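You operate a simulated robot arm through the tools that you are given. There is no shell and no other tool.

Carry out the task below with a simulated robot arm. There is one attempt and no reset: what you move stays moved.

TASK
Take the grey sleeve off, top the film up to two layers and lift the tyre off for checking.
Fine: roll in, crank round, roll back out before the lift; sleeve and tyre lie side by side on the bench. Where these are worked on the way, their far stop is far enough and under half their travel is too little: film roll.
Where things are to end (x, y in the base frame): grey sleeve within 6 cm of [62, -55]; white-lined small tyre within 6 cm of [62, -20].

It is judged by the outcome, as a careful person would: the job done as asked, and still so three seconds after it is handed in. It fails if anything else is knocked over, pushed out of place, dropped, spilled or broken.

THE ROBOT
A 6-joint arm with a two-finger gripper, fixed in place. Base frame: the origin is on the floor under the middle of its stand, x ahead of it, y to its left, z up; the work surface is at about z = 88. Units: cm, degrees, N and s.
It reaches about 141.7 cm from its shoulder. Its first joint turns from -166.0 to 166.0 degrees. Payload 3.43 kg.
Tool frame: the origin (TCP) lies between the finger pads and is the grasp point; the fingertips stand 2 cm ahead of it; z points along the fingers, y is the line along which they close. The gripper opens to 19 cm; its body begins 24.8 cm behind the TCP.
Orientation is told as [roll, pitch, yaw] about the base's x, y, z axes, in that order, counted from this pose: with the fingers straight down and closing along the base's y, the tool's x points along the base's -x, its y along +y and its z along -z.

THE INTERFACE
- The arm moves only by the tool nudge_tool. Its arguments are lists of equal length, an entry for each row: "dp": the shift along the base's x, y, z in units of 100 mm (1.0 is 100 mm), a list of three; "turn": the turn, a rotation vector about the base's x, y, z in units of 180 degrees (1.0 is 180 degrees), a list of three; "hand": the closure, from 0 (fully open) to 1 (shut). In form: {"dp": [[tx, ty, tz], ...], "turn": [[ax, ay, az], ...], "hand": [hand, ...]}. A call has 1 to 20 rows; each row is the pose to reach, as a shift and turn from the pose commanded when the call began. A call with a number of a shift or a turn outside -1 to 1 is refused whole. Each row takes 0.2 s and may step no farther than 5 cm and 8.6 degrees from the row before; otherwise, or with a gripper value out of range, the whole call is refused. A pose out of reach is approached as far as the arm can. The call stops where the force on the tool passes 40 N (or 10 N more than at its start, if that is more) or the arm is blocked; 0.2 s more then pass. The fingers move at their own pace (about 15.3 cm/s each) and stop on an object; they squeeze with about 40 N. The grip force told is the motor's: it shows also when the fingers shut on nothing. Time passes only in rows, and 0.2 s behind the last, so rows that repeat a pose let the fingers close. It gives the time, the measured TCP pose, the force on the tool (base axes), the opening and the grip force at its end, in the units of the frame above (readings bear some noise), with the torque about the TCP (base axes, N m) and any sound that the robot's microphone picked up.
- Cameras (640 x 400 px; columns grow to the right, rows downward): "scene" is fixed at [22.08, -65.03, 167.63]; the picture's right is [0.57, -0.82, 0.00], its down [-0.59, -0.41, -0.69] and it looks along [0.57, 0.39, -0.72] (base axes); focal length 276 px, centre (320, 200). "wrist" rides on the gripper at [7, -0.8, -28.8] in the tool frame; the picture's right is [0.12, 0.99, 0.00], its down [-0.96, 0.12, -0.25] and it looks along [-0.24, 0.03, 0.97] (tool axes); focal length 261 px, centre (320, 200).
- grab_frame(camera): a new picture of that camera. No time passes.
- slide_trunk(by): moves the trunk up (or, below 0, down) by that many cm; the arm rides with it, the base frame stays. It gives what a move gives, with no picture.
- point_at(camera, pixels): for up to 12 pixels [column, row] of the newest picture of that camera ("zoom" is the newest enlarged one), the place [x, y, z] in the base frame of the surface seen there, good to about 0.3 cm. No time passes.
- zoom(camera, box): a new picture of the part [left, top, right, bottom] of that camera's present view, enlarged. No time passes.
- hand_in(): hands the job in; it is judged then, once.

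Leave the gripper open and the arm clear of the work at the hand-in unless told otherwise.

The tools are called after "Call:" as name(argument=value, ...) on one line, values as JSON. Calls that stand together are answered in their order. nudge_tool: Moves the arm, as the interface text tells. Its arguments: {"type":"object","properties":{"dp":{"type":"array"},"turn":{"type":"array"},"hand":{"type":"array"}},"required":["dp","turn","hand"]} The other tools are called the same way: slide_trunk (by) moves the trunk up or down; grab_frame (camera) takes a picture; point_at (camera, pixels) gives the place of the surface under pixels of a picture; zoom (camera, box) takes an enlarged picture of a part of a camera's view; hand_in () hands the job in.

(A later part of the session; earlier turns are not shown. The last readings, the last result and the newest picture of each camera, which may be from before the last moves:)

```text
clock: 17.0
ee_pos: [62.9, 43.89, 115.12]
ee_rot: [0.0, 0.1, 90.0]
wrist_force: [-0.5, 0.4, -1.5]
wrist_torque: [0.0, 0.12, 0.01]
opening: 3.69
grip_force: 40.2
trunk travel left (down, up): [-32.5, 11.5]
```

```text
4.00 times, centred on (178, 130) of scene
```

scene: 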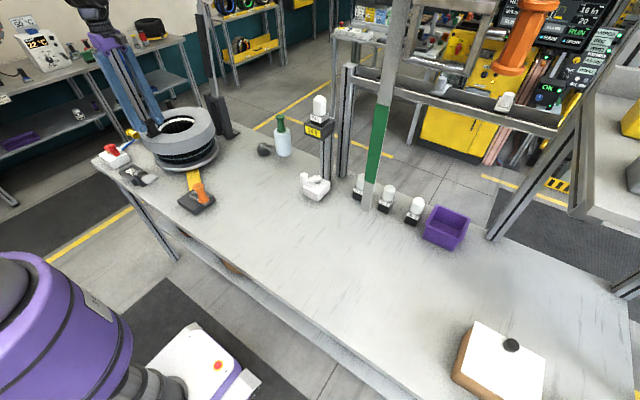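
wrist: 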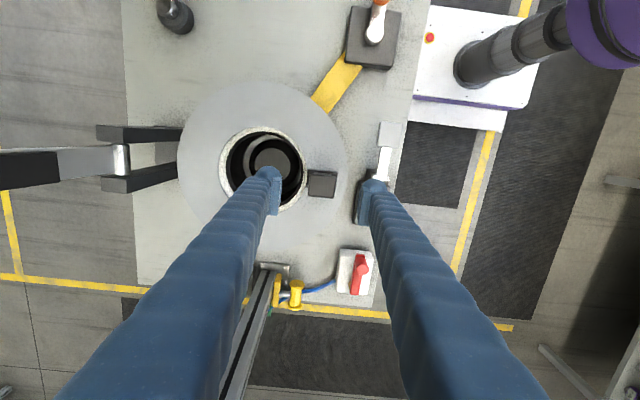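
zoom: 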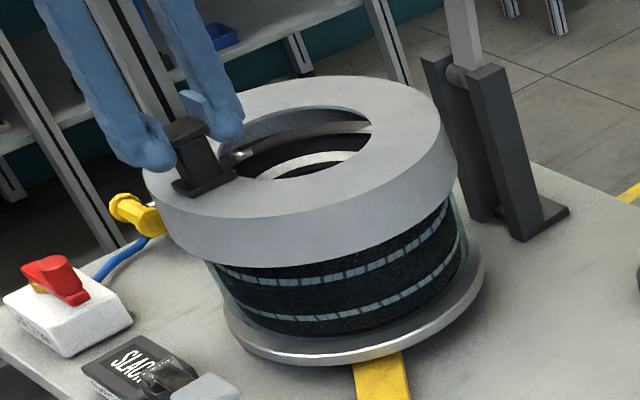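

The sleeve stays level and the tyre with its striped tread appears. Lifting 7 cm more to clear the tyre.

Call:
nudge_tool(dp=[[0, 0, 0.12], [0, 0, 0.24], [0, 0, 0.36], [0, 0, 0.48], [0, 0, 0.6], [0, 0, 0.7]], turn=[[0, 0, 0], [0, 0, 0], [0, 0, 0], [0, 0, 0], [0, 0, 0], [0, 0, 0]], hand=[1, 1, 1, 1, 1, 1])

Call:
grab_frame(camera="scene")

Call:
zoom(camera="scene", box=[110, 70, 240, 180])

```text
clock: 18.4
ee_pos: [63.02, 43.5, 122.19]
ee_rot: [0.0, 0.0, 90.0]
wrist_force: [-0.8, 0.1, -1.5]
wrist_torque: [0.0, 0.14, -0.03]
opening: 3.72
grip_force: 40.7
trunk travel left (down, up): [-32.5, 11.5]
```

```text
taken
```

scene: 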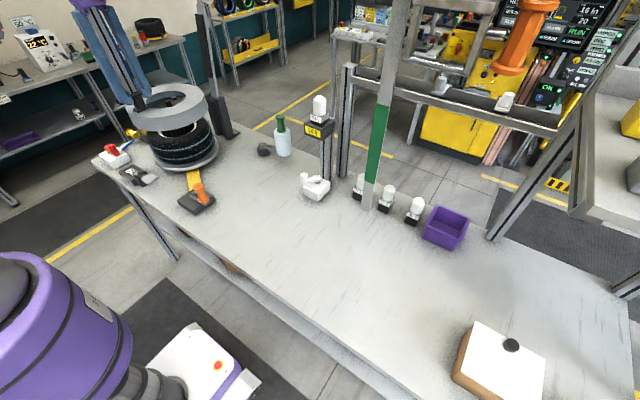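

```text
3.64 times, centred on (175, 125) of scene
```

zoom: 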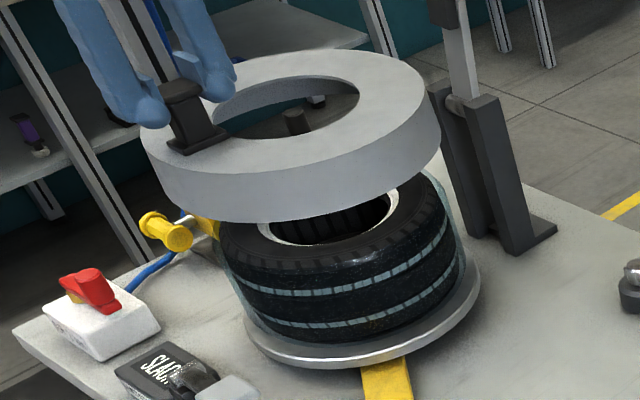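

The sleeve is free and level. I carry it toward -y, drawing x in to about 52 so it clears the film roll; still at this height over the crank.

Call:
nudge_tool(dp=[[-0.05, -0.3, 0], [-0.15, -0.6, 0], [-0.25, -0.9, 0], [-0.3, -1.0, 0]], turn=[[0, 0, 0], [0, 0, 0], [0, 0, 0], [0, 0, 0]], hand=[1, 1, 1, 1])

Call:
nudge_tool(dp=[[-0.1, -0.3, 0], [-0.2, -0.6, 0], [-0.3, -0.9, 0], [-0.35, -1.0, 0]], turn=[[0, 0, 0], [0, 0, 0], [0, 0, 0], [0, 0, 0]], hand=[1, 1, 1, 1])

Call:
grab_frame(camera="scene")

```text
clock: 19.4
ee_pos: [59.96, 33.87, 122.09]
ee_rot: [0.0, 0.0, 89.9]
wrist_force: [1.0, -0.7, -2.3]
wrist_torque: [0.07, 0.13, -0.02]
opening: 3.71
grip_force: 39.2
trunk travel left (down, up): [-32.5, 11.5]
```

```text
clock: 20.4
ee_pos: [56.66, 23.45, 122.03]
ee_rot: [0.2, 0.0, 90.0]
wrist_force: [0.2, -1.4, -1.7]
wrist_torque: [0.07, 0.15, 0.0]
opening: 3.7
grip_force: 39.9
trunk travel left (down, up): [-32.5, 11.5]
```

```text
taken
```

scene: 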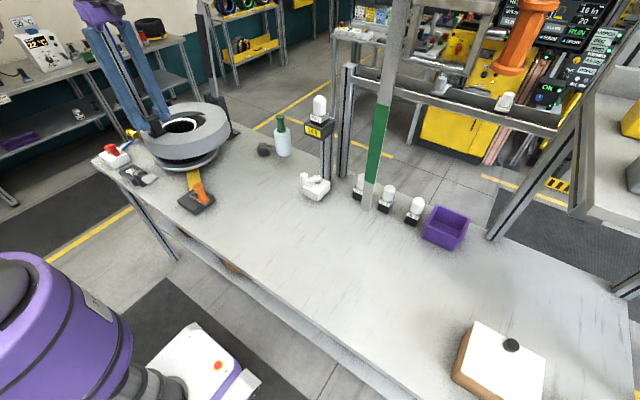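

Steady in the grip (3.7 cm, ~-2 N). Continuing toward -y to about y = -7, x = 52.

Call:
nudge_tool(dp=[[-0.1, -0.3, 0], [-0.2, -0.6, 0], [-0.3, -0.9, 0], [-0.35, -1.0, 0]], turn=[[0, 0, 0], [0, 0, 0], [0, 0, 0], [0, 0, 0]], hand=[1, 1, 1, 1])

Call:
nudge_tool(dp=[[-0.05, -0.3, 0], [-0.1, -0.6, 0], [-0.1, -0.9, 0], [-0.1, -1.0, 0]], turn=[[0, 0, 0], [0, 0, 0], [0, 0, 0], [0, 0, 0]], hand=[1, 1, 1, 1])

Call:
nudge_tool(dp=[[0, -0.3, 0], [0, -0.6, 0], [0, -0.9, 0], [0, -1.0, 0]], turn=[[0, 0, 0], [0, 0, 0], [0, 0, 0], [0, 0, 0]], hand=[1, 1, 1, 1])

Call:
grab_frame(camera="scene")

```text
clock: 21.4
ee_pos: [53.09, 13.64, 122.01]
ee_rot: [0.0, 0.0, 90.0]
wrist_force: [0.5, -0.9, -1.9]
wrist_torque: [0.07, 0.17, 0.0]
opening: 3.7
grip_force: 40.5
trunk travel left (down, up): [-32.5, 11.5]
```

```text
clock: 22.4
ee_pos: [51.93, 3.86, 122.16]
ee_rot: [0.0, 0.0, 90.0]
wrist_force: [-0.4, -0.5, -1.3]
wrist_torque: [0.07, 0.12, 0.01]
opening: 3.72
grip_force: 40.0
trunk travel left (down, up): [-32.5, 11.5]
```

```text
clock: 23.4
ee_pos: [52.05, -6.49, 122.0]
ee_rot: [0.1, 0.1, 90.1]
wrist_force: [-0.5, 0.0, -1.9]
wrist_torque: [0.07, 0.13, 0.0]
opening: 3.75
grip_force: 40.2
trunk travel left (down, up): [-32.5, 11.5]
```

```text
taken
```

scene: 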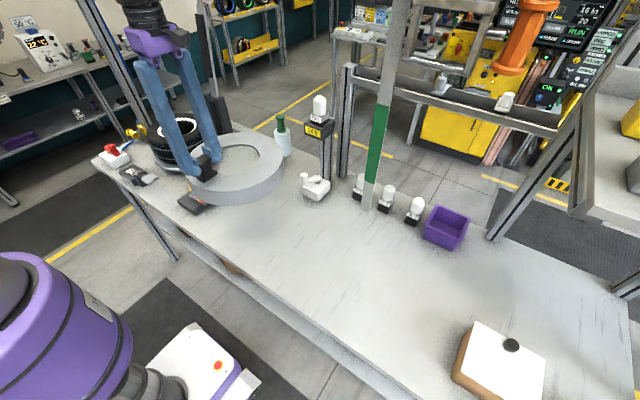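

The sleeve hangs level at about y = -6. I'll go on to y = -17, then lower to bring the gripper below overhead gear. First a check of the sleeve's underside height.

Call:
point_at(camera="scene", pixels=[[235, 196], [235, 186], [215, 195], [270, 150], [240, 140], [235, 175]])

Call:
nudge_tool(dp=[[0, -0.3, 0], [0, -0.6, -0.1], [0, -0.9, -0.3], [0, -1.0, -0.5]], turn=[[0, 0, 0], [0, 0, 0], [0, 0, 0], [0, 0, 0]], hand=[1, 1, 1, 1])

```text
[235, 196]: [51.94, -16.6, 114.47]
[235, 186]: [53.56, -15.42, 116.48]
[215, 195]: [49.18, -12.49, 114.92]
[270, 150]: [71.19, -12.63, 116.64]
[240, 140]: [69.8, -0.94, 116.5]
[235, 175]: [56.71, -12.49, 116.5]
```

```text
clock: 24.4
ee_pos: [51.98, -16.3, 116.91]
ee_rot: [0.1, 0.1, 90.0]
wrist_force: [0.4, -0.9, -2.0]
wrist_torque: [0.04, 0.18, -0.01]
opening: 3.75
grip_force: 40.0
trunk travel left (down, up): [-32.5, 11.5]
```

Sleeve top rides 5.5 cm below the TCP. Lowering further to TCP z≈107 and moving on to y≈-36.

Call:
nudge_tool(dp=[[0, -0.2, -0.25], [0, -0.5, -0.5], [0, -0.8, -0.75], [0, -1.0, -0.95]], turn=[[0, 0, 0], [0, 0, 0], [0, 0, 0], [0, 0, 0]], hand=[1, 1, 1, 1])

Call:
nudge_tool(dp=[[0, -0.3, 0], [0, -0.6, 0], [0, -0.9, 0], [0, -1.0, 0]], turn=[[0, 0, 0], [0, 0, 0], [0, 0, 0], [0, 0, 0]], hand=[1, 1, 1, 1])

Call:
grab_frame(camera="scene")

Call:
grab_frame(camera="wrist")

```text
clock: 25.4
ee_pos: [52.01, -26.05, 107.81]
ee_rot: [0.0, 0.0, 90.0]
wrist_force: [-0.6, 0.3, -2.1]
wrist_torque: [0.05, 0.11, 0.0]
opening: 3.73
grip_force: 39.9
trunk travel left (down, up): [-32.5, 11.5]
```

```text
clock: 26.4
ee_pos: [52.08, -36.39, 107.62]
ee_rot: [0.0, 0.0, 90.0]
wrist_force: [0.7, -0.4, -2.0]
wrist_torque: [0.06, 0.13, 0.01]
opening: 3.72
grip_force: 40.5
trunk travel left (down, up): [-32.5, 11.5]
```

```text
taken
```

scene: 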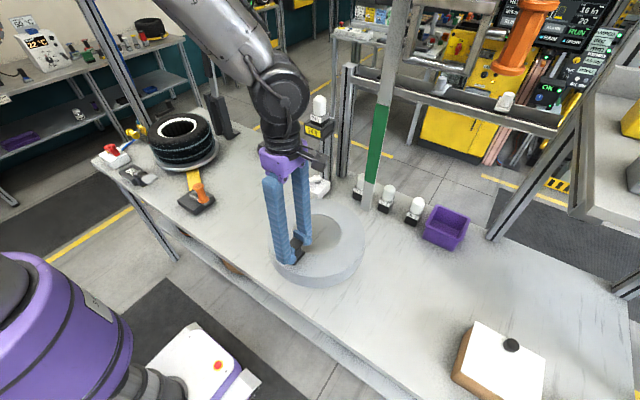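

```text
taken
```

wrist: 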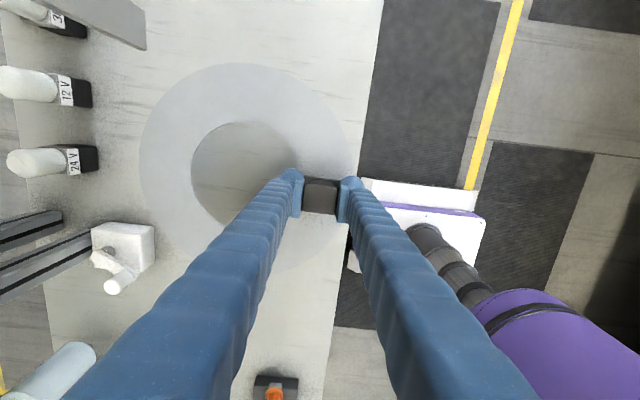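

The arm's own wrist is fairly bulky in the scene picture. I measure its extent (knob at (280, 95), forearm, gripper body) relative to the hanging rod at (65, -49).

Call:
point_at(camera="scene", pixels=[[280, 95], [303, 85], [290, 65], [262, 70], [285, 130], [320, 155], [270, 165], [225, 40], [250, 20], [200, 15], [300, 160]])

Call:
zoom(camera="scene", box=[180, 0, 420, 300])

```text
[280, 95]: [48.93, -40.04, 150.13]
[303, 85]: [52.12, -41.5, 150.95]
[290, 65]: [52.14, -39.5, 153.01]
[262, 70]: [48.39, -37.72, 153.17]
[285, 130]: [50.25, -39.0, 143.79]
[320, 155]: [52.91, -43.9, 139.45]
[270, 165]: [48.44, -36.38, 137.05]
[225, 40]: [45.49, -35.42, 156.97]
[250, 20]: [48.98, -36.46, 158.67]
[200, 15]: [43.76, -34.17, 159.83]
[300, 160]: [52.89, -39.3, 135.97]
```

```text
1.33 times, centred on (300, 150) of scene
```

zoom: 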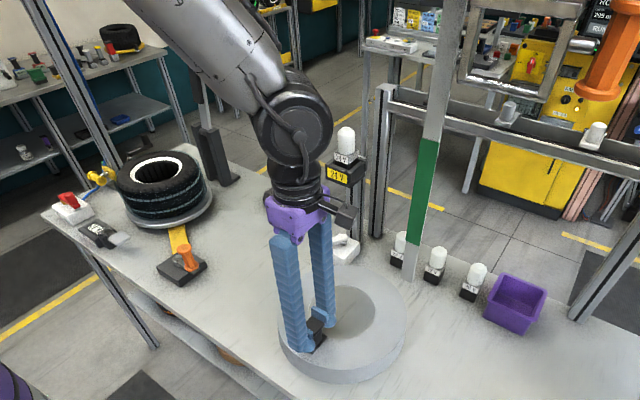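

The wrist stays within ~6 cm of the tool axis, so at (51.5, -57) it'll pass about 8 cm clear of the rod. I move on in two calls at this height and check.

Call:
nudge_tool(dp=[[0, -0.3, 0], [0, -0.6, 0], [-0.03, -0.9, 0], [-0.06, -1.0, 0]], turn=[[0, 0, 0], [0, 0, 0], [0, 0, 0], [0, 0, 0]], hand=[1, 1, 1, 1])

Call:
nudge_tool(dp=[[0, -0.3, -0.1], [0, -0.6, -0.2], [0, -0.9, -0.3], [0, -1.0, -0.4]], turn=[[0, 0, 0], [0, 0, 0], [0, 0, 0], [0, 0, 0]], hand=[1, 1, 1, 1])

Call:
grab_frame(camera="scene")

Call:
grab_frame(camera="wrist")

```text
clock: 27.4
ee_pos: [51.43, -46.23, 107.64]
ee_rot: [0.1, -0.2, 90.1]
wrist_force: [0.4, -0.1, -1.3]
wrist_torque: [0.07, 0.14, 0.05]
opening: 3.72
grip_force: 40.2
trunk travel left (down, up): [-32.5, 11.5]
```

```text
clock: 28.4
ee_pos: [51.48, -56.19, 103.81]
ee_rot: [0.0, 0.0, 90.0]
wrist_force: [-0.7, 0.4, -1.5]
wrist_torque: [0.08, 0.12, 0.02]
opening: 3.73
grip_force: 40.0
trunk travel left (down, up): [-32.5, 11.5]
```

```text
taken
```

scene: 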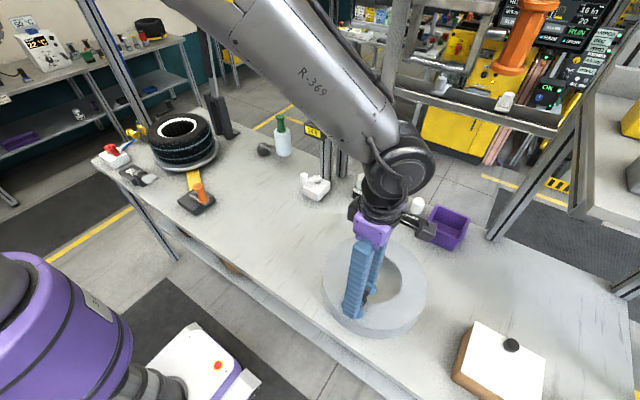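

```text
taken
```

wrist: 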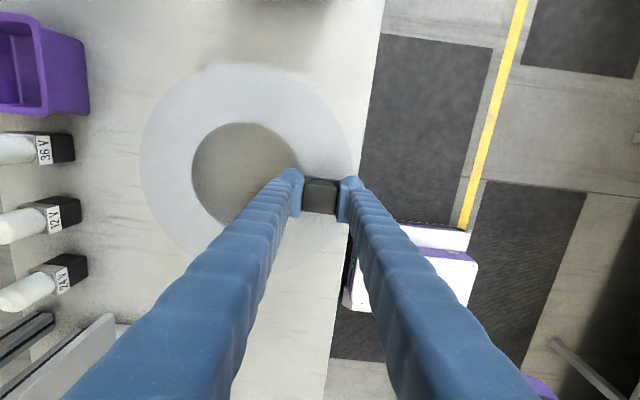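

I check that the forearm and wrist have room to the rod: measuring the forearm's right edge and the rod where visible, plus the sleeve position.

Call:
point_at(camera="scene", pixels=[[380, 80], [395, 110], [425, 160], [430, 230], [398, 40], [405, 10], [420, 290], [400, 330], [330, 290], [350, 50]])

Call:
point_at(camera="wrist", pixels=[[143, 170], [350, 160], [200, 75], [260, 65], [192, 170], [300, 150], [230, 125], [90, 350], [110, 325], [180, 250]])

```text
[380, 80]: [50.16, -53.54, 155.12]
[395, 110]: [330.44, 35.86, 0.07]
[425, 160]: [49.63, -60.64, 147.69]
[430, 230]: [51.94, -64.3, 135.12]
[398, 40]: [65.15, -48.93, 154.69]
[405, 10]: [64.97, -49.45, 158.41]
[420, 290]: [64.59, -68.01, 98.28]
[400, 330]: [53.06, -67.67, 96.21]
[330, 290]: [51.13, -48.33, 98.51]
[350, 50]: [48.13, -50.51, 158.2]
```

```text
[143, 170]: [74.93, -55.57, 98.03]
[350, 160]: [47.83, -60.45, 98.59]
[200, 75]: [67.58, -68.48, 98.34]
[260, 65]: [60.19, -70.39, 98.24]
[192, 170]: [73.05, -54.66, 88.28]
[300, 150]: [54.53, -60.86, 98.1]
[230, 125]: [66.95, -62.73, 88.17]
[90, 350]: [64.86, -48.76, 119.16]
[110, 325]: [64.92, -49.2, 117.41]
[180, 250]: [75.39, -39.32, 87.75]
```

The sleeve's centre is at about (61.2, -56.9), within tolerance of (62, -55), and forearm and rod are 15 cm apart. I lower 3 cm and look at the side.

Call:
nudge_tool(dp=[[0.03, 0.04, -0.1], [0.05, 0.08, -0.2], [0.05, 0.1, -0.3]], turn=[[0, 0, 0], [0, 0, 0], [0, 0, 0]], hand=[1, 1, 1])

Call:
zoom(camera="scene", box=[300, 220, 460, 360])

Call:
point_at(camera="zoom", pixels=[[320, 290], [320, 310], [320, 320], [320, 330], [320, 340], [320, 350], [400, 300], [400, 320]])

```text
clock: 29.2
ee_pos: [52.07, -55.19, 100.72]
ee_rot: [0.1, 0.0, 90.1]
wrist_force: [0.2, -0.2, -2.6]
wrist_torque: [-0.01, 0.13, 0.03]
opening: 3.72
grip_force: 40.3
trunk travel left (down, up): [-32.5, 11.5]
```

```text
2.86 times, centred on (380, 290) of scene
```

zoom: 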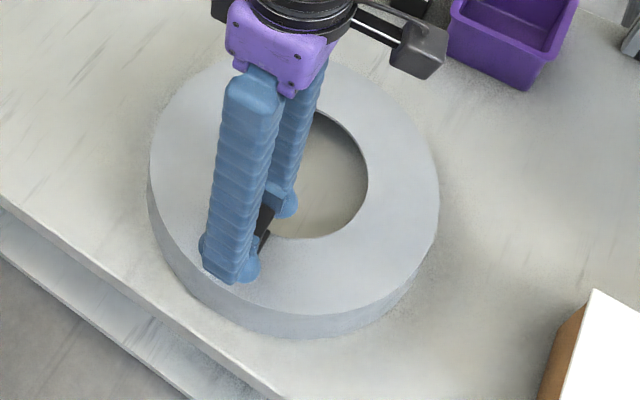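

```text
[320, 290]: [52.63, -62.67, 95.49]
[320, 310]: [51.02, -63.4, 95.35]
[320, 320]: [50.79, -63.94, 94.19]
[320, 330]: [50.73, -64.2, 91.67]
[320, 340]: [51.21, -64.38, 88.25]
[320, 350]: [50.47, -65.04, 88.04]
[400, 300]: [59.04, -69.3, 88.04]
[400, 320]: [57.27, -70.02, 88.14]
```

The sleeve's underside is roughly 2–3 cm above the bench. Lowering in small steps and watching the force.

Call:
nudge_tool(dp=[[0, 0, -0.03], [0, 0, -0.06], [0, 0, -0.09], [0, 0, -0.12], [0, 0, -0.15]], turn=[[0, 0, 0], [0, 0, 0], [0, 0, 0], [0, 0, 0], [0, 0, 0]], hand=[1, 1, 1, 1, 1])

Call:
zoom(camera="scene", box=[300, 220, 460, 360])

Call:
point_at(camera="zoom", pixels=[[320, 310], [320, 320], [320, 330], [320, 337], [320, 345], [300, 300]])

```text
clock: 30.4
ee_pos: [51.82, -55.22, 98.96]
ee_rot: [0.0, 0.0, 90.0]
wrist_force: [-0.5, -0.4, 2.4]
wrist_torque: [-0.01, -0.52, -0.08]
opening: 3.72
grip_force: 40.1
trunk travel left (down, up): [-32.5, 11.5]
```

```text
2.86 times, centred on (380, 290) of scene
```

zoom: 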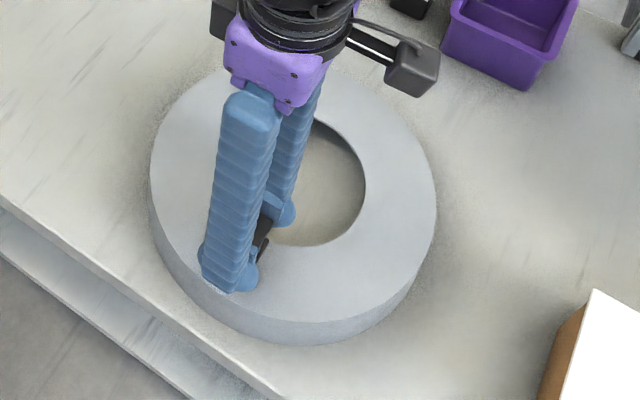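

```text
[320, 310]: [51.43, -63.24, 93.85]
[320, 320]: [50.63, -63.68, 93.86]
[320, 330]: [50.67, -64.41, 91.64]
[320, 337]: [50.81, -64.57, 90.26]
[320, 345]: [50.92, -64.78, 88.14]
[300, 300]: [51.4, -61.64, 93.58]
```

Contact: force changed sign to +2.4 N and torque to -0.5, sleeve top at 93.7. I lower 2 mm more, then open slowly.

Call:
nudge_tool(dp=[[0, 0, -0.02], [0, 0, -0.02]], turn=[[0, 0, 0], [0, 0, 0]], hand=[1, 1])

```text
clock: 31.0
ee_pos: [51.82, -55.12, 98.85]
ee_rot: [0.0, 0.0, 90.1]
wrist_force: [-1.5, -1.1, 5.9]
wrist_torque: [0.16, 0.04, -0.03]
opening: 3.69
grip_force: 39.4
trunk travel left (down, up): [-32.5, 11.5]
```

The sleeve rests on the bench (upward 5.9 N). I open the fingers a little first, then to about 8 cm, and rise.

Call:
nudge_tool(dp=[[0, 0, 0], [0, 0, 0], [0, 0, 0]], turn=[[0, 0, 0], [0, 0, 0], [0, 0, 0]], hand=[0.72, 0.6, 0.55])

Call:
nudge_tool(dp=[[0, 0, 0.2], [0, 0, 0.5], [0, 0, 0.8], [0, 0, 1.0]], turn=[[0, 0, 0], [0, 0, 0], [0, 0, 0], [0, 0, 0]], hand=[0.55, 0.55, 0.55, 0.55])

Call:
grab_frame(camera="scene")

Call:
grab_frame(camera="wrist")

```text
clock: 31.8
ee_pos: [51.82, -55.22, 98.91]
ee_rot: [0.0, -0.1, 90.0]
wrist_force: [0.3, -0.3, 0.3]
wrist_torque: [-0.02, -0.01, -0.03]
opening: 8.56
grip_force: 0.2
trunk travel left (down, up): [-32.5, 11.5]
```

```text
clock: 32.8
ee_pos: [51.67, -55.32, 109.05]
ee_rot: [-0.1, -0.1, 90.1]
wrist_force: [0.5, 0.0, -0.5]
wrist_torque: [-0.04, -0.04, 0.04]
opening: 8.55
grip_force: 0.1
trunk travel left (down, up): [-32.5, 11.5]
```

```text
taken
```

scene: 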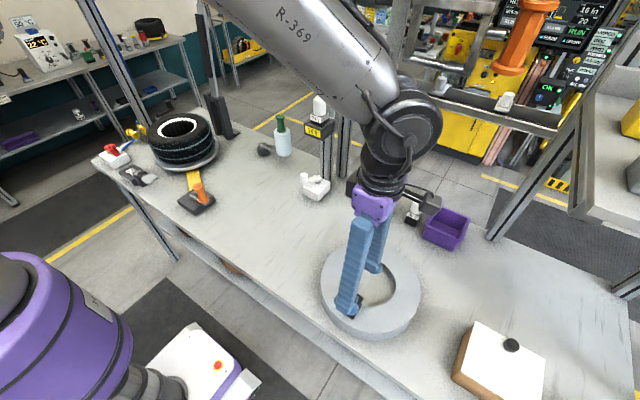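

```text
taken
```

wrist: 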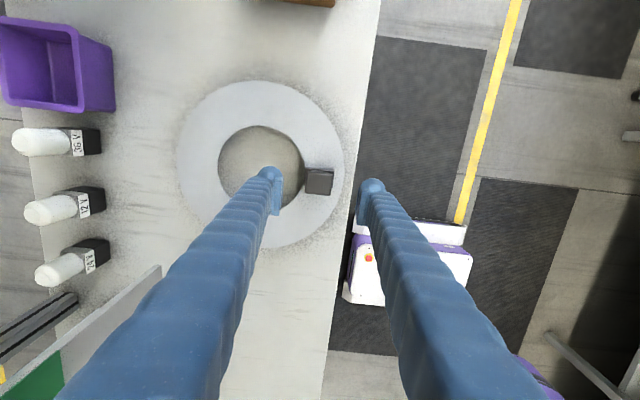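

The sleeve lies flat at its place with the handle toward the front. I retreat along +y, away from the rod, toward the crank/film roll area.

Call:
nudge_tool(dp=[[0, 0.35, 0.1], [0, 0.7, 0.2], [0, 1.0, 0.3]], turn=[[0, 0, 0], [0, 0, 0], [0, 0, 0]], hand=[0.55, 0.55, 0.55])

Call:
nudge_tool(dp=[[0, 0.35, 0.15], [0, 0.7, 0.35], [0, 1.0, 0.6]], turn=[[0, 0, 0], [0, 0, 0], [0, 0, 0]], hand=[0.55, 0.55, 0.55])

Call:
nudge_tool(dp=[[0.2, 0.35, 0.1], [0.4, 0.7, 0.2], [0.6, 1.0, 0.3]], turn=[[0, 0, 0], [0, 0, 0], [0, 0, 0]], hand=[0.55, 0.55, 0.55])

Call:
nudge_tool(dp=[[0.3, 0.3, 0], [0.6, 0.6, 0], [0.8, 1.0, 0]], turn=[[0, 0, 0], [0, 0, 0], [0, 0, 0]], hand=[0.55, 0.55, 0.55])

Call:
grab_frame(camera="scene")

Call:
grab_frame(camera="wrist")

```text
clock: 33.6
ee_pos: [51.95, -45.3, 112.11]
ee_rot: [0.1, -0.1, 90.0]
wrist_force: [-0.7, -0.2, 0.1]
wrist_torque: [0.0, -0.03, 0.01]
opening: 8.54
grip_force: 0.0
trunk travel left (down, up): [-32.5, 11.5]
```

```text
clock: 34.4
ee_pos: [51.72, -35.24, 117.99]
ee_rot: [0.0, 0.0, 89.9]
wrist_force: [-0.8, 0.2, 0.9]
wrist_torque: [0.05, -0.1, -0.01]
opening: 8.54
grip_force: 0.1
trunk travel left (down, up): [-32.5, 11.5]
```

```text
clock: 35.2
ee_pos: [57.81, -25.18, 120.92]
ee_rot: [0.2, 0.0, 90.0]
wrist_force: [-0.6, -0.1, 0.4]
wrist_torque: [0.04, 0.01, -0.02]
opening: 8.54
grip_force: 0.0
trunk travel left (down, up): [-32.5, 11.5]
```

```text
clock: 36.0
ee_pos: [65.75, -15.34, 121.35]
ee_rot: [-0.1, 0.0, 90.0]
wrist_force: [1.6, -0.4, -0.3]
wrist_torque: [-0.01, 0.03, -0.02]
opening: 8.54
grip_force: 0.1
trunk travel left (down, up): [-32.5, 11.5]
```

```text
taken
```

scene: 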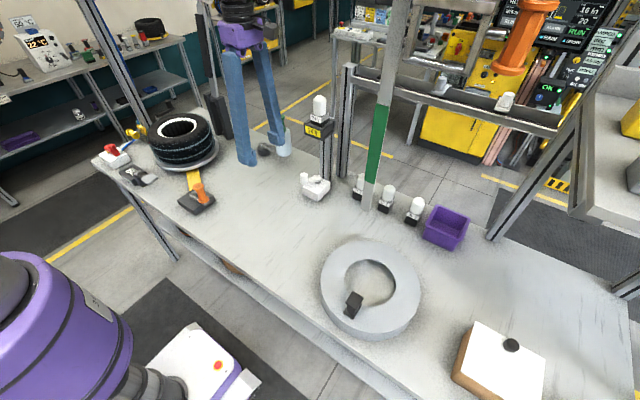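

```text
taken
```

wrist: 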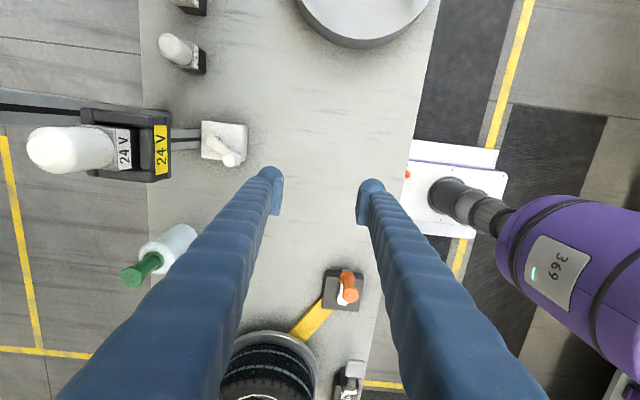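

Now the tyre with its film is visible. I zoom on the tyre, film roll and turntable.

Call:
zoom(camera="scene", box=[135, 95, 235, 185])

Call:
zoom(camera="scene", box=[145, 120, 195, 170])

Call:
zoom(camera="scene", box=[190, 115, 240, 165])

Call:
zoom(camera="scene", box=[245, 100, 305, 170])

```text
4.44 times, centred on (185, 140) of scene
```

zoom: 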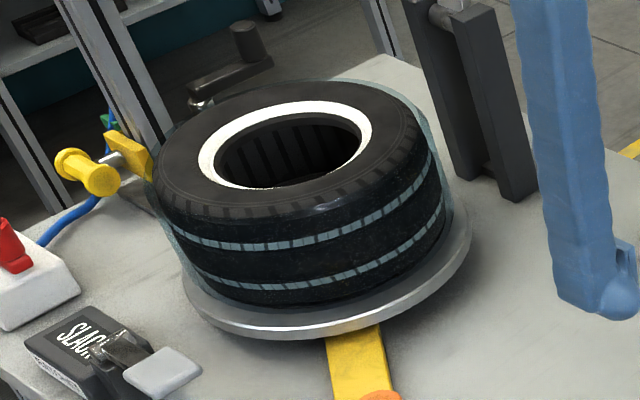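

```text
8.00 times, centred on (170, 145) of scene
```

zoom: 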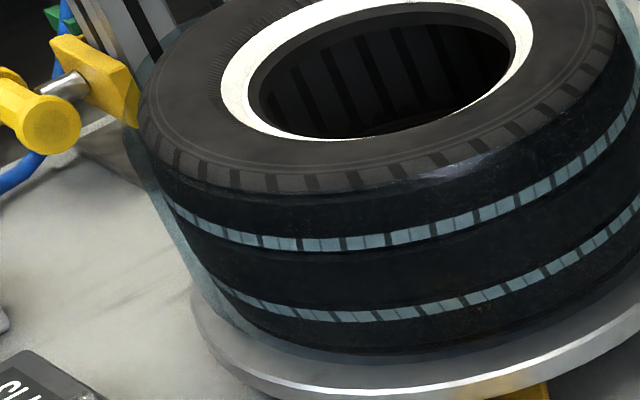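

```text
8.00 times, centred on (215, 140) of scene
```

zoom: 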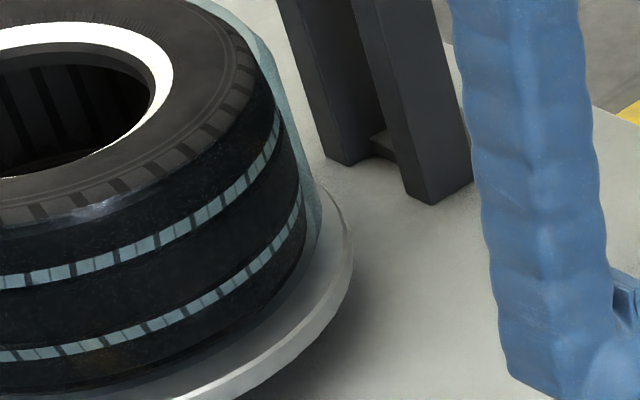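

```text
5.71 times, centred on (275, 135) of scene
```

zoom: 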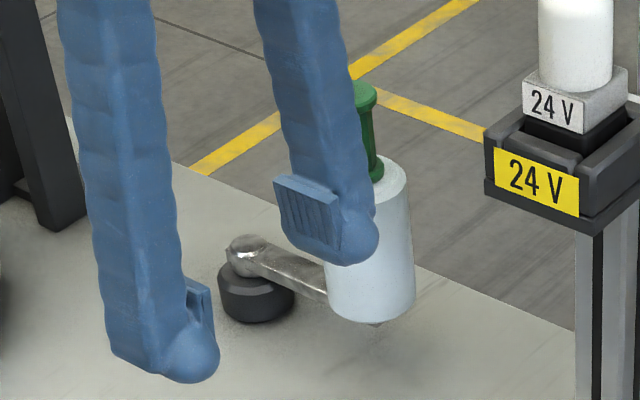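

A thin transparent film shell already surrounds the tyre (one layer by appearance). Now I measure the film roll: green handle, blue-white cylinder, arm and pivot.

Call:
point_at(camera="zoom", pixels=[[362, 95], [370, 140], [376, 170], [395, 175], [380, 210], [410, 250], [370, 300], [345, 300], [247, 245], [290, 270], [255, 300], [385, 160]])

Call:
point_at(camera="wrist", pixels=[[132, 276], [140, 270], [155, 262], [165, 235], [180, 250], [190, 240], [350, 288], [345, 275], [240, 365], [270, 345], [285, 365], [300, 350]])

```text
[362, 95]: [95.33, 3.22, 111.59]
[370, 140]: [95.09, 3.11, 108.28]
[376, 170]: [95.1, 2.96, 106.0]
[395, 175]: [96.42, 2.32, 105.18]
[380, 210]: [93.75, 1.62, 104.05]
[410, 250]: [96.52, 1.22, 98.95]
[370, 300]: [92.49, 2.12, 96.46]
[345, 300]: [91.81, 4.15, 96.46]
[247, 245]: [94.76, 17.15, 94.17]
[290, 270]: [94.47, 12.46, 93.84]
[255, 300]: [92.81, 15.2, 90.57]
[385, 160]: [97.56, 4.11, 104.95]
```

```text
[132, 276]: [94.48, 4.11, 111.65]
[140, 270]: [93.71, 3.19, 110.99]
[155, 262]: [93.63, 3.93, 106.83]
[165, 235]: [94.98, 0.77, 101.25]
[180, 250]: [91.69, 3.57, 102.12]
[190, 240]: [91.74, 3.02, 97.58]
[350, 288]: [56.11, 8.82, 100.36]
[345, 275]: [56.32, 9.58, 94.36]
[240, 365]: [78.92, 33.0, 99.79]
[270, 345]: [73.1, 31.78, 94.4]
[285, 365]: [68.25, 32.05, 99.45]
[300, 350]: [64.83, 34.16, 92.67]
```

The roll stands near (95, 4) with handle top at z≈111.6, its pivot near (94.8, 17). I'll move above the green handle for a top-down view before grasping.

Call:
nudge_tool(dp=[[0.3, 0.2, 0.1], [0.6, 0.4, 0.2], [0.9, 0.6, 0.3], [1.0, 0.7, 0.3]], turn=[[0, 0, 0], [0, 0, 0], [0, 0, 0], [0, 0, 0]], hand=[0.55, 0.55, 0.55, 0.55])

Call:
nudge_tool(dp=[[0.3, 0.2, 0.1], [0.6, 0.4, 0.2], [0.9, 0.6, 0.3], [1.0, 0.7, 0.3]], turn=[[0, 0, 0], [0, 0, 0], [0, 0, 0], [0, 0, 0]], hand=[0.6, 0.65, 0.65, 0.65])

Call:
nudge_tool(dp=[[0.3, 0.2, 0], [0.6, 0.35, 0], [0.9, 0.51, 0]], turn=[[0, 0, 0], [0, 0, 0], [0, 0, 0]], hand=[0.65, 0.65, 0.65])

Call:
grab_frame(camera="wrist")

Call:
grab_frame(camera="scene")

```text
clock: 37.0
ee_pos: [75.87, -8.13, 124.17]
ee_rot: [0.1, 0.1, 90.0]
wrist_force: [-0.5, 0.9, 0.3]
wrist_torque: [-0.05, -0.01, 0.05]
opening: 8.55
grip_force: 0.1
trunk travel left (down, up): [-32.5, 11.5]
```

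```text
clock: 38.0
ee_pos: [86.08, -1.43, 126.95]
ee_rot: [-0.1, 0.0, 90.0]
wrist_force: [-1.1, -0.2, 0.5]
wrist_torque: [-0.05, -0.05, 0.01]
opening: 6.64
grip_force: 0.0
trunk travel left (down, up): [-32.5, 11.5]
```

```text
clock: 38.8
ee_pos: [95.16, 4.11, 126.46]
ee_rot: [0.3, -0.1, 89.9]
wrist_force: [0.3, -0.3, -0.3]
wrist_torque: [0.04, 0.27, -0.03]
opening: 6.65
grip_force: 0.0
trunk travel left (down, up): [-32.5, 11.5]
```

```text
taken
```

wrist: 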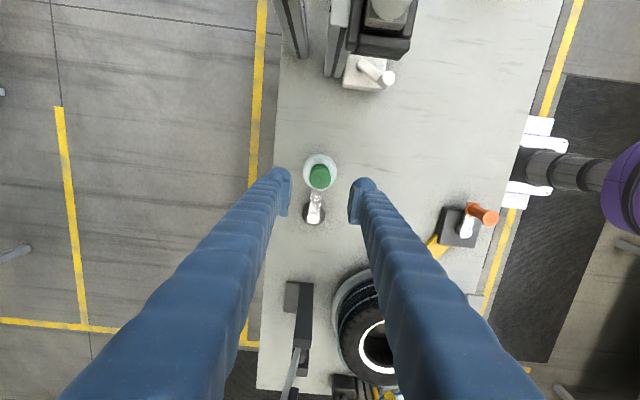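

```text
taken
```

scene: 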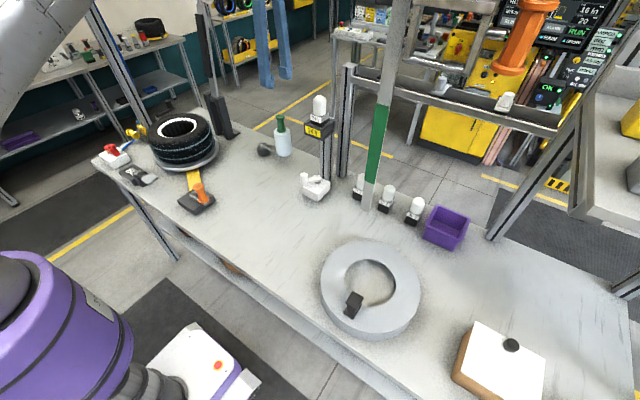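

The green handle is at (320, 176), right under the tool; the arm runs to the pivot at (314, 215). Measuring exact spots.

Call:
zoom(camera="wrist", box=[280, 140, 360, 240])

Call:
point_at(camera="wrist", pixels=[[320, 177], [311, 177], [328, 177], [320, 168], [304, 168], [336, 168], [320, 156], [314, 214], [304, 215], [324, 215], [315, 200]])

```text
4.00 times, centred on (320, 190) of wrist
```

zoom: 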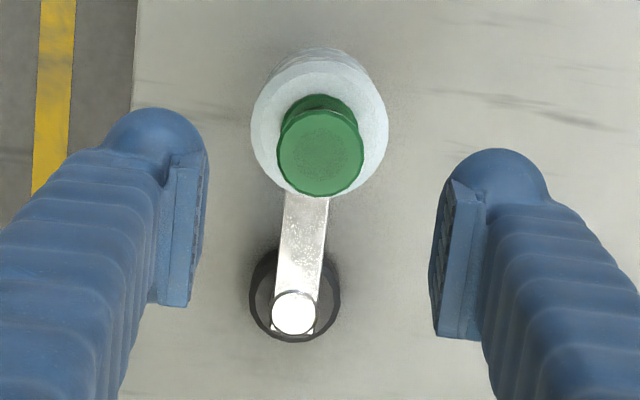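

```text
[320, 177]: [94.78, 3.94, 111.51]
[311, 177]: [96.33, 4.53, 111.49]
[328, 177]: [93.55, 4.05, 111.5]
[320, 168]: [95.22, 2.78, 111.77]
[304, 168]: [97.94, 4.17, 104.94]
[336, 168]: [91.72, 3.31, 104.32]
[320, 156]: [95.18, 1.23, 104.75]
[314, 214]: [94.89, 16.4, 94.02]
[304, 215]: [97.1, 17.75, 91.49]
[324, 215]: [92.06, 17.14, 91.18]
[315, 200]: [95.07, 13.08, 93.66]
```

Handle: centre (94.9, 4.1), about 3 cm across, top z 111.5; pivot at (94.8, 16.9), so swing radius 12.8 cm. I'll lower the open fingers around the handle and cage it loosely (opening ~3.5 cm), then follow the arc while yawing the tool with it.

Call:
nudge_tool(dp=[[0, 0.01, -0.3], [-0.01, 0.01, -0.6], [-0.01, 0.01, -0.9]], turn=[[0, 0, 0], [0, 0, 0], [0, 0, 0]], hand=[0.65, 0.65, 0.65])

Call:
grab_frame(camera="wrist")

Call:
zoom(camera="scene", box=[230, 70, 340, 180])

```text
clock: 39.6
ee_pos: [95.19, 4.03, 117.7]
ee_rot: [0.3, 0.0, 90.0]
wrist_force: [0.4, -0.8, -0.7]
wrist_torque: [0.06, 0.11, 0.02]
opening: 6.68
grip_force: 0.1
trunk travel left (down, up): [-32.5, 11.5]
```

```text
taken
```

wrist: 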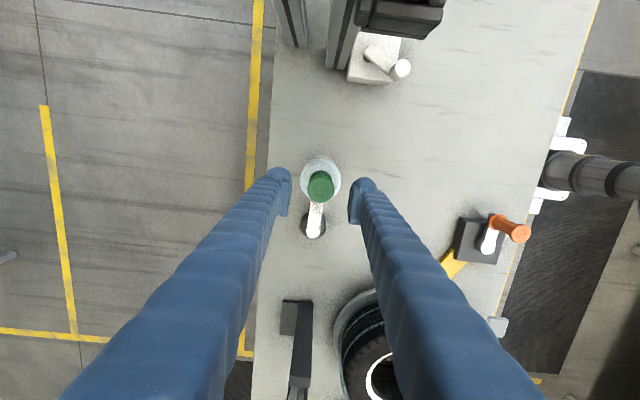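

```text
3.64 times, centred on (285, 125) of scene
```

zoom: 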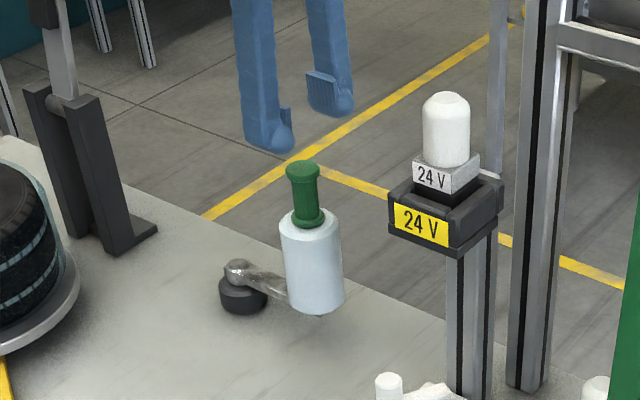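

The tips straddle the handle at (320, 186). Lowering 9 cm and closing to about 3.5 cm.

Call:
nudge_tool(dp=[[-0.01, 0.01, -0.3], [-0.02, 0.01, -0.6], [-0.02, 0.01, -0.92], [-0.02, 0.01, -0.92], [-0.02, 0.01, -0.92]], turn=[[0, 0, 0], [0, 0, 0], [0, 0, 0], [0, 0, 0], [0, 0, 0]], hand=[0.65, 0.65, 0.65, 0.81, 0.81])

Call:
grab_frame(camera="wrist")

Call:
zoom(camera="scene", box=[230, 70, 340, 180])

```text
clock: 40.8
ee_pos: [94.88, 4.39, 108.58]
ee_rot: [0.1, 0.0, 90.0]
wrist_force: [-0.3, -0.1, 0.5]
wrist_torque: [-0.04, 0.02, 0.03]
opening: 3.62
grip_force: 0.6
trunk travel left (down, up): [-32.5, 11.5]
```

```text
taken
```

wrist: 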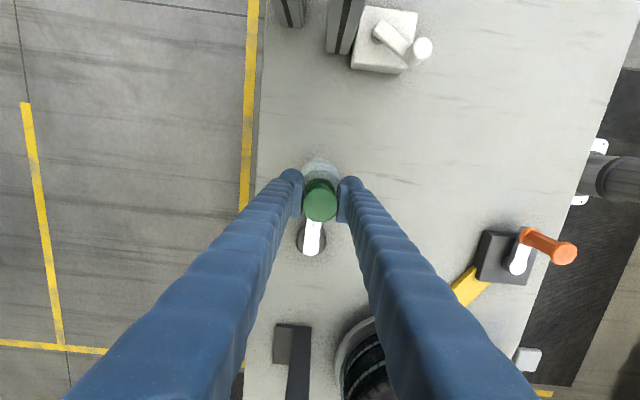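

```text
3.64 times, centred on (285, 125) of scene
```

zoom: 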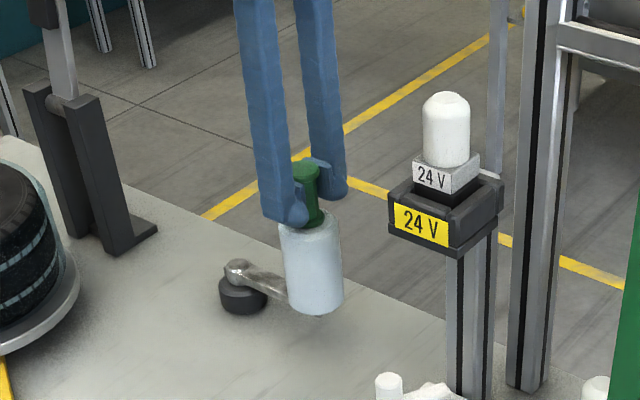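

The handle is caged with no force. I test the swing toward the tyre (clockwise from above): first 15° in three small steps, watching the force.

Call:
nudge_tool(dp=[[-0.111, 0.005, 0], [-0.22, 0.019, 0], [-0.329, 0.043, 0]], turn=[[0, 0, -0.0278], [0, 0, -0.0556], [0, 0, -0.0833]], hand=[0.81, 0.81, 0.81])

Call:
grab_frame(camera="wrist")

```text
clock: 41.6
ee_pos: [91.54, 4.8, 108.76]
ee_rot: [0.0, 0.0, 74.9]
wrist_force: [0.2, 0.3, 1.1]
wrist_torque: [-0.01, 0.02, -0.02]
opening: 3.64
grip_force: 0.1
trunk travel left (down, up): [-32.5, 11.5]
```

```text
taken
```

wrist: 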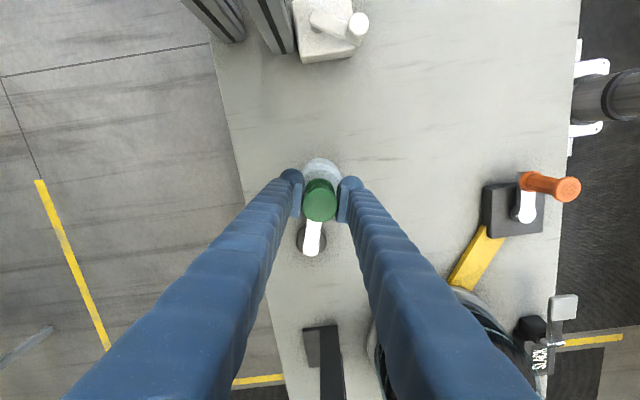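

It swings freely this way (no force, handle still centred at (320, 200)). Continuing 30° more along the arc.

Call:
nudge_tool(dp=[[-0.106, 0.033, 0], [-0.208, 0.076, 0], [-0.306, 0.127, 0], [-0.4, 0.186, 0], [-0.488, 0.254, 0], [-0.569, 0.329, 0]], turn=[[0, 0, -0.0278], [0, 0, -0.0556], [0, 0, -0.0833], [0, 0, -0.1111], [0, 0, -0.1389], [0, 0, -0.1667]], hand=[0.81, 0.81, 0.81, 0.81, 0.81, 0.81])

Call:
grab_frame(camera="wrist")

Call:
grab_frame(camera="scene")

```text
clock: 43.0
ee_pos: [85.65, 7.8, 108.64]
ee_rot: [0.2, 0.2, 44.9]
wrist_force: [-0.2, -0.7, 1.1]
wrist_torque: [0.02, -0.01, 0.0]
opening: 3.64
grip_force: 0.1
trunk travel left (down, up): [-32.5, 11.5]
```

```text
taken
```

wrist: 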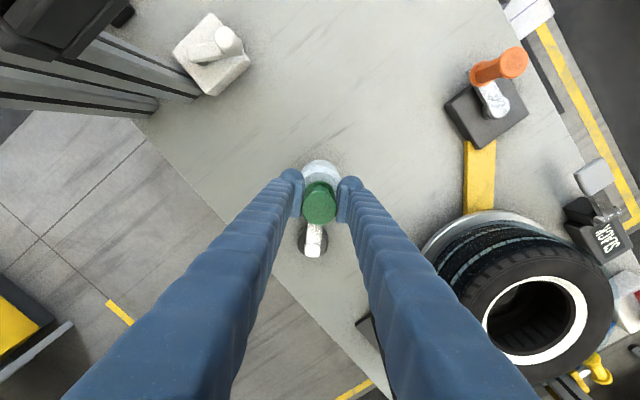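

```text
taken
```

scene: 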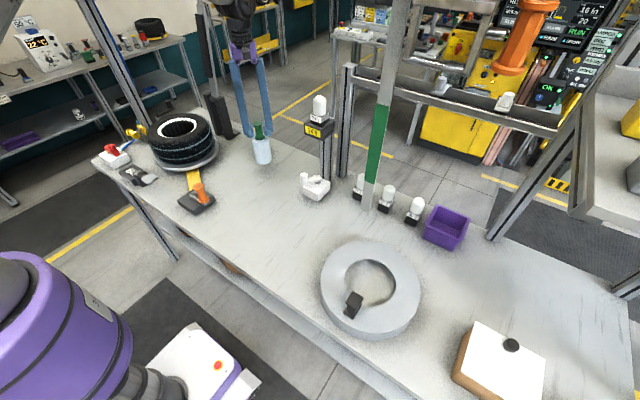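

The roll follows (scene (262, 148)). Another 30°, with fingertips above the tyre's top (z 106.5 vs 103.5).

Call:
nudge_tool(dp=[[-0.075, 0.082, 0], [-0.142, 0.17, 0], [-0.202, 0.263, 0], [-0.253, 0.361, 0], [-0.295, 0.464, 0], [-0.329, 0.569, 0]], turn=[[0, 0, -0.0278], [0, 0, -0.0556], [0, 0, -0.0833], [0, 0, -0.1111], [0, 0, -0.1389], [0, 0, -0.1667]], hand=[0.81, 0.81, 0.81, 0.81, 0.81, 0.81])

Call:
grab_frame(camera="wrist")

Call:
grab_frame(camera="scene")

```text
clock: 44.4
ee_pos: [82.29, 13.56, 108.45]
ee_rot: [0.0, 0.1, 14.8]
wrist_force: [-0.7, 0.4, 0.0]
wrist_torque: [-0.02, 0.04, 0.0]
opening: 3.63
grip_force: 0.0
trunk travel left (down, up): [-32.5, 11.5]
```

```text
taken
```

wrist: 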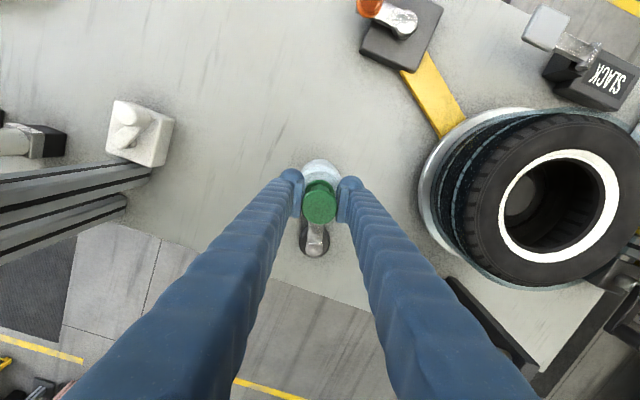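

```text
taken
```

scene: 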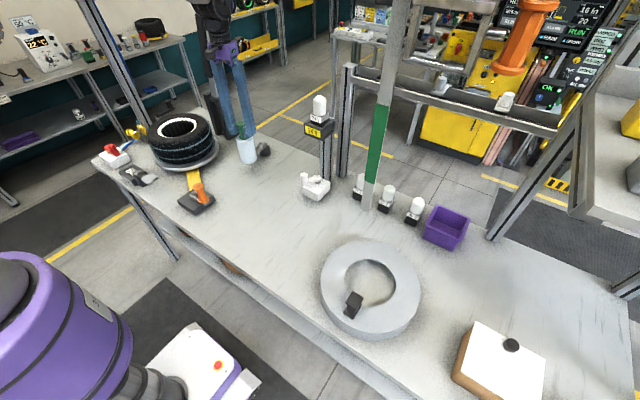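

Still free. Another 30° (to 105° of swing), with small steps.

Call:
nudge_tool(dp=[[-0.024, 0.108, 0], [-0.039, 0.218, 0], [-0.043, 0.329, 0], [-0.039, 0.439, 0], [-0.024, 0.549, 0], [0, 0.657, 0]], turn=[[0, 0, -0.0278], [0, 0, -0.0556], [0, 0, -0.0833], [0, 0, -0.1111], [0, 0, -0.1389], [0, 0, -0.1667]], hand=[0.81, 0.81, 0.81, 0.81, 0.81, 0.81])

Call:
grab_frame(camera="wrist")

Call:
grab_frame(camera="scene")

```text
clock: 45.8
ee_pos: [82.5, 20.14, 108.57]
ee_rot: [0.1, 0.0, -15.1]
wrist_force: [-0.4, -0.5, 1.0]
wrist_torque: [-0.01, -0.02, 0.0]
opening: 3.65
grip_force: 0.8
trunk travel left (down, up): [-32.5, 11.5]
```

```text
taken
```

wrist: 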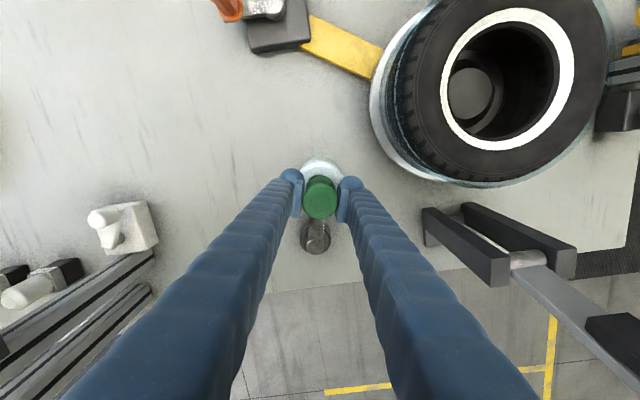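

```text
taken
```

scene: 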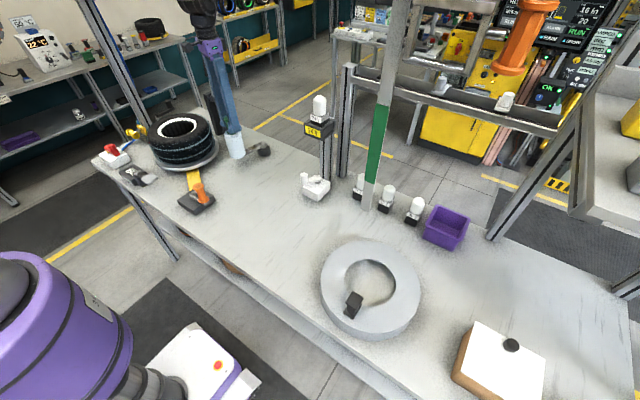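

Still free at 105°. Another 20°, smaller bites now.

Call:
nudge_tool(dp=[[0.033, 0.106, 0], [0.076, 0.208, 0], [0.127, 0.306, 0], [0.186, 0.4, 0]], turn=[[0, 0, -0.0278], [0, 0, -0.0556], [0, 0, -0.0833], [0, 0, -0.1111]], hand=[0.81, 0.81, 0.81, 0.81])

Call:
grab_frame(camera="wrist")

Call:
grab_frame(camera="scene")

```text
clock: 46.8
ee_pos: [84.33, 24.34, 108.51]
ee_rot: [-0.1, 0.1, -35.1]
wrist_force: [-0.7, -0.1, -0.8]
wrist_torque: [-0.04, 0.03, -0.01]
opening: 3.62
grip_force: 0.3
trunk travel left (down, up): [-32.5, 11.5]
```

```text
taken
```

wrist: 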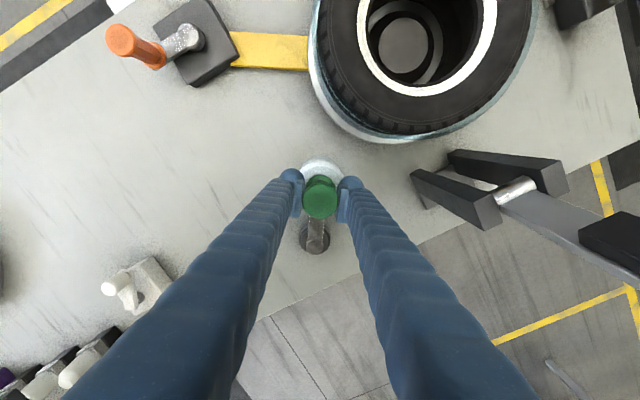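

```text
taken
```

scene: 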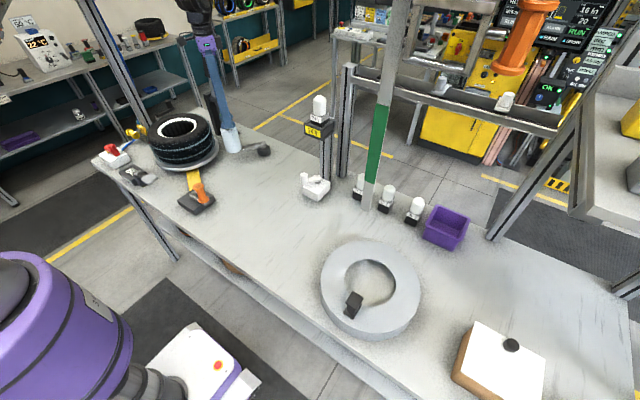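

Force still near zero at 125°. Continuing another 15° toward the tyre.

Call:
nudge_tool(dp=[[0.033, 0.045, 0], [0.067, 0.088, 0], [0.104, 0.13, 0], [0.142, 0.17, 0], [0.182, 0.208, 0], [0.224, 0.245, 0]], turn=[[0, 0, -0.0139], [0, 0, -0.0278], [0, 0, -0.0417], [0, 0, -0.0556], [0, 0, -0.0694], [0, 0, -0.0833]], hand=[0.81, 0.81, 0.81, 0.81, 0.81, 0.81])

Call:
grab_frame(camera="wrist")

```text
clock: 48.2
ee_pos: [86.63, 26.51, 108.58]
ee_rot: [-0.1, 0.0, -50.1]
wrist_force: [-0.9, 0.2, 0.4]
wrist_torque: [0.0, 0.02, 0.02]
opening: 3.65
grip_force: 0.2
trunk travel left (down, up): [-32.5, 11.5]
```

```text
taken
```

wrist: 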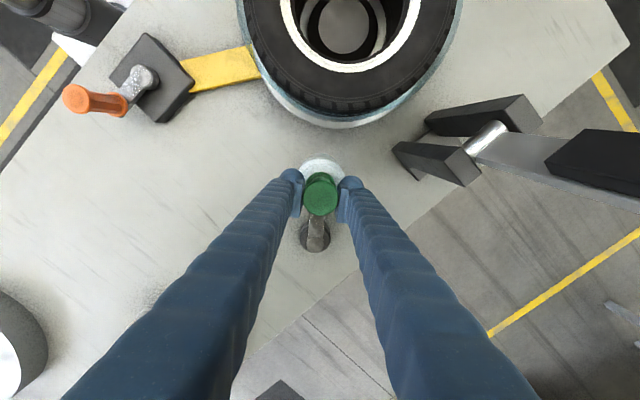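

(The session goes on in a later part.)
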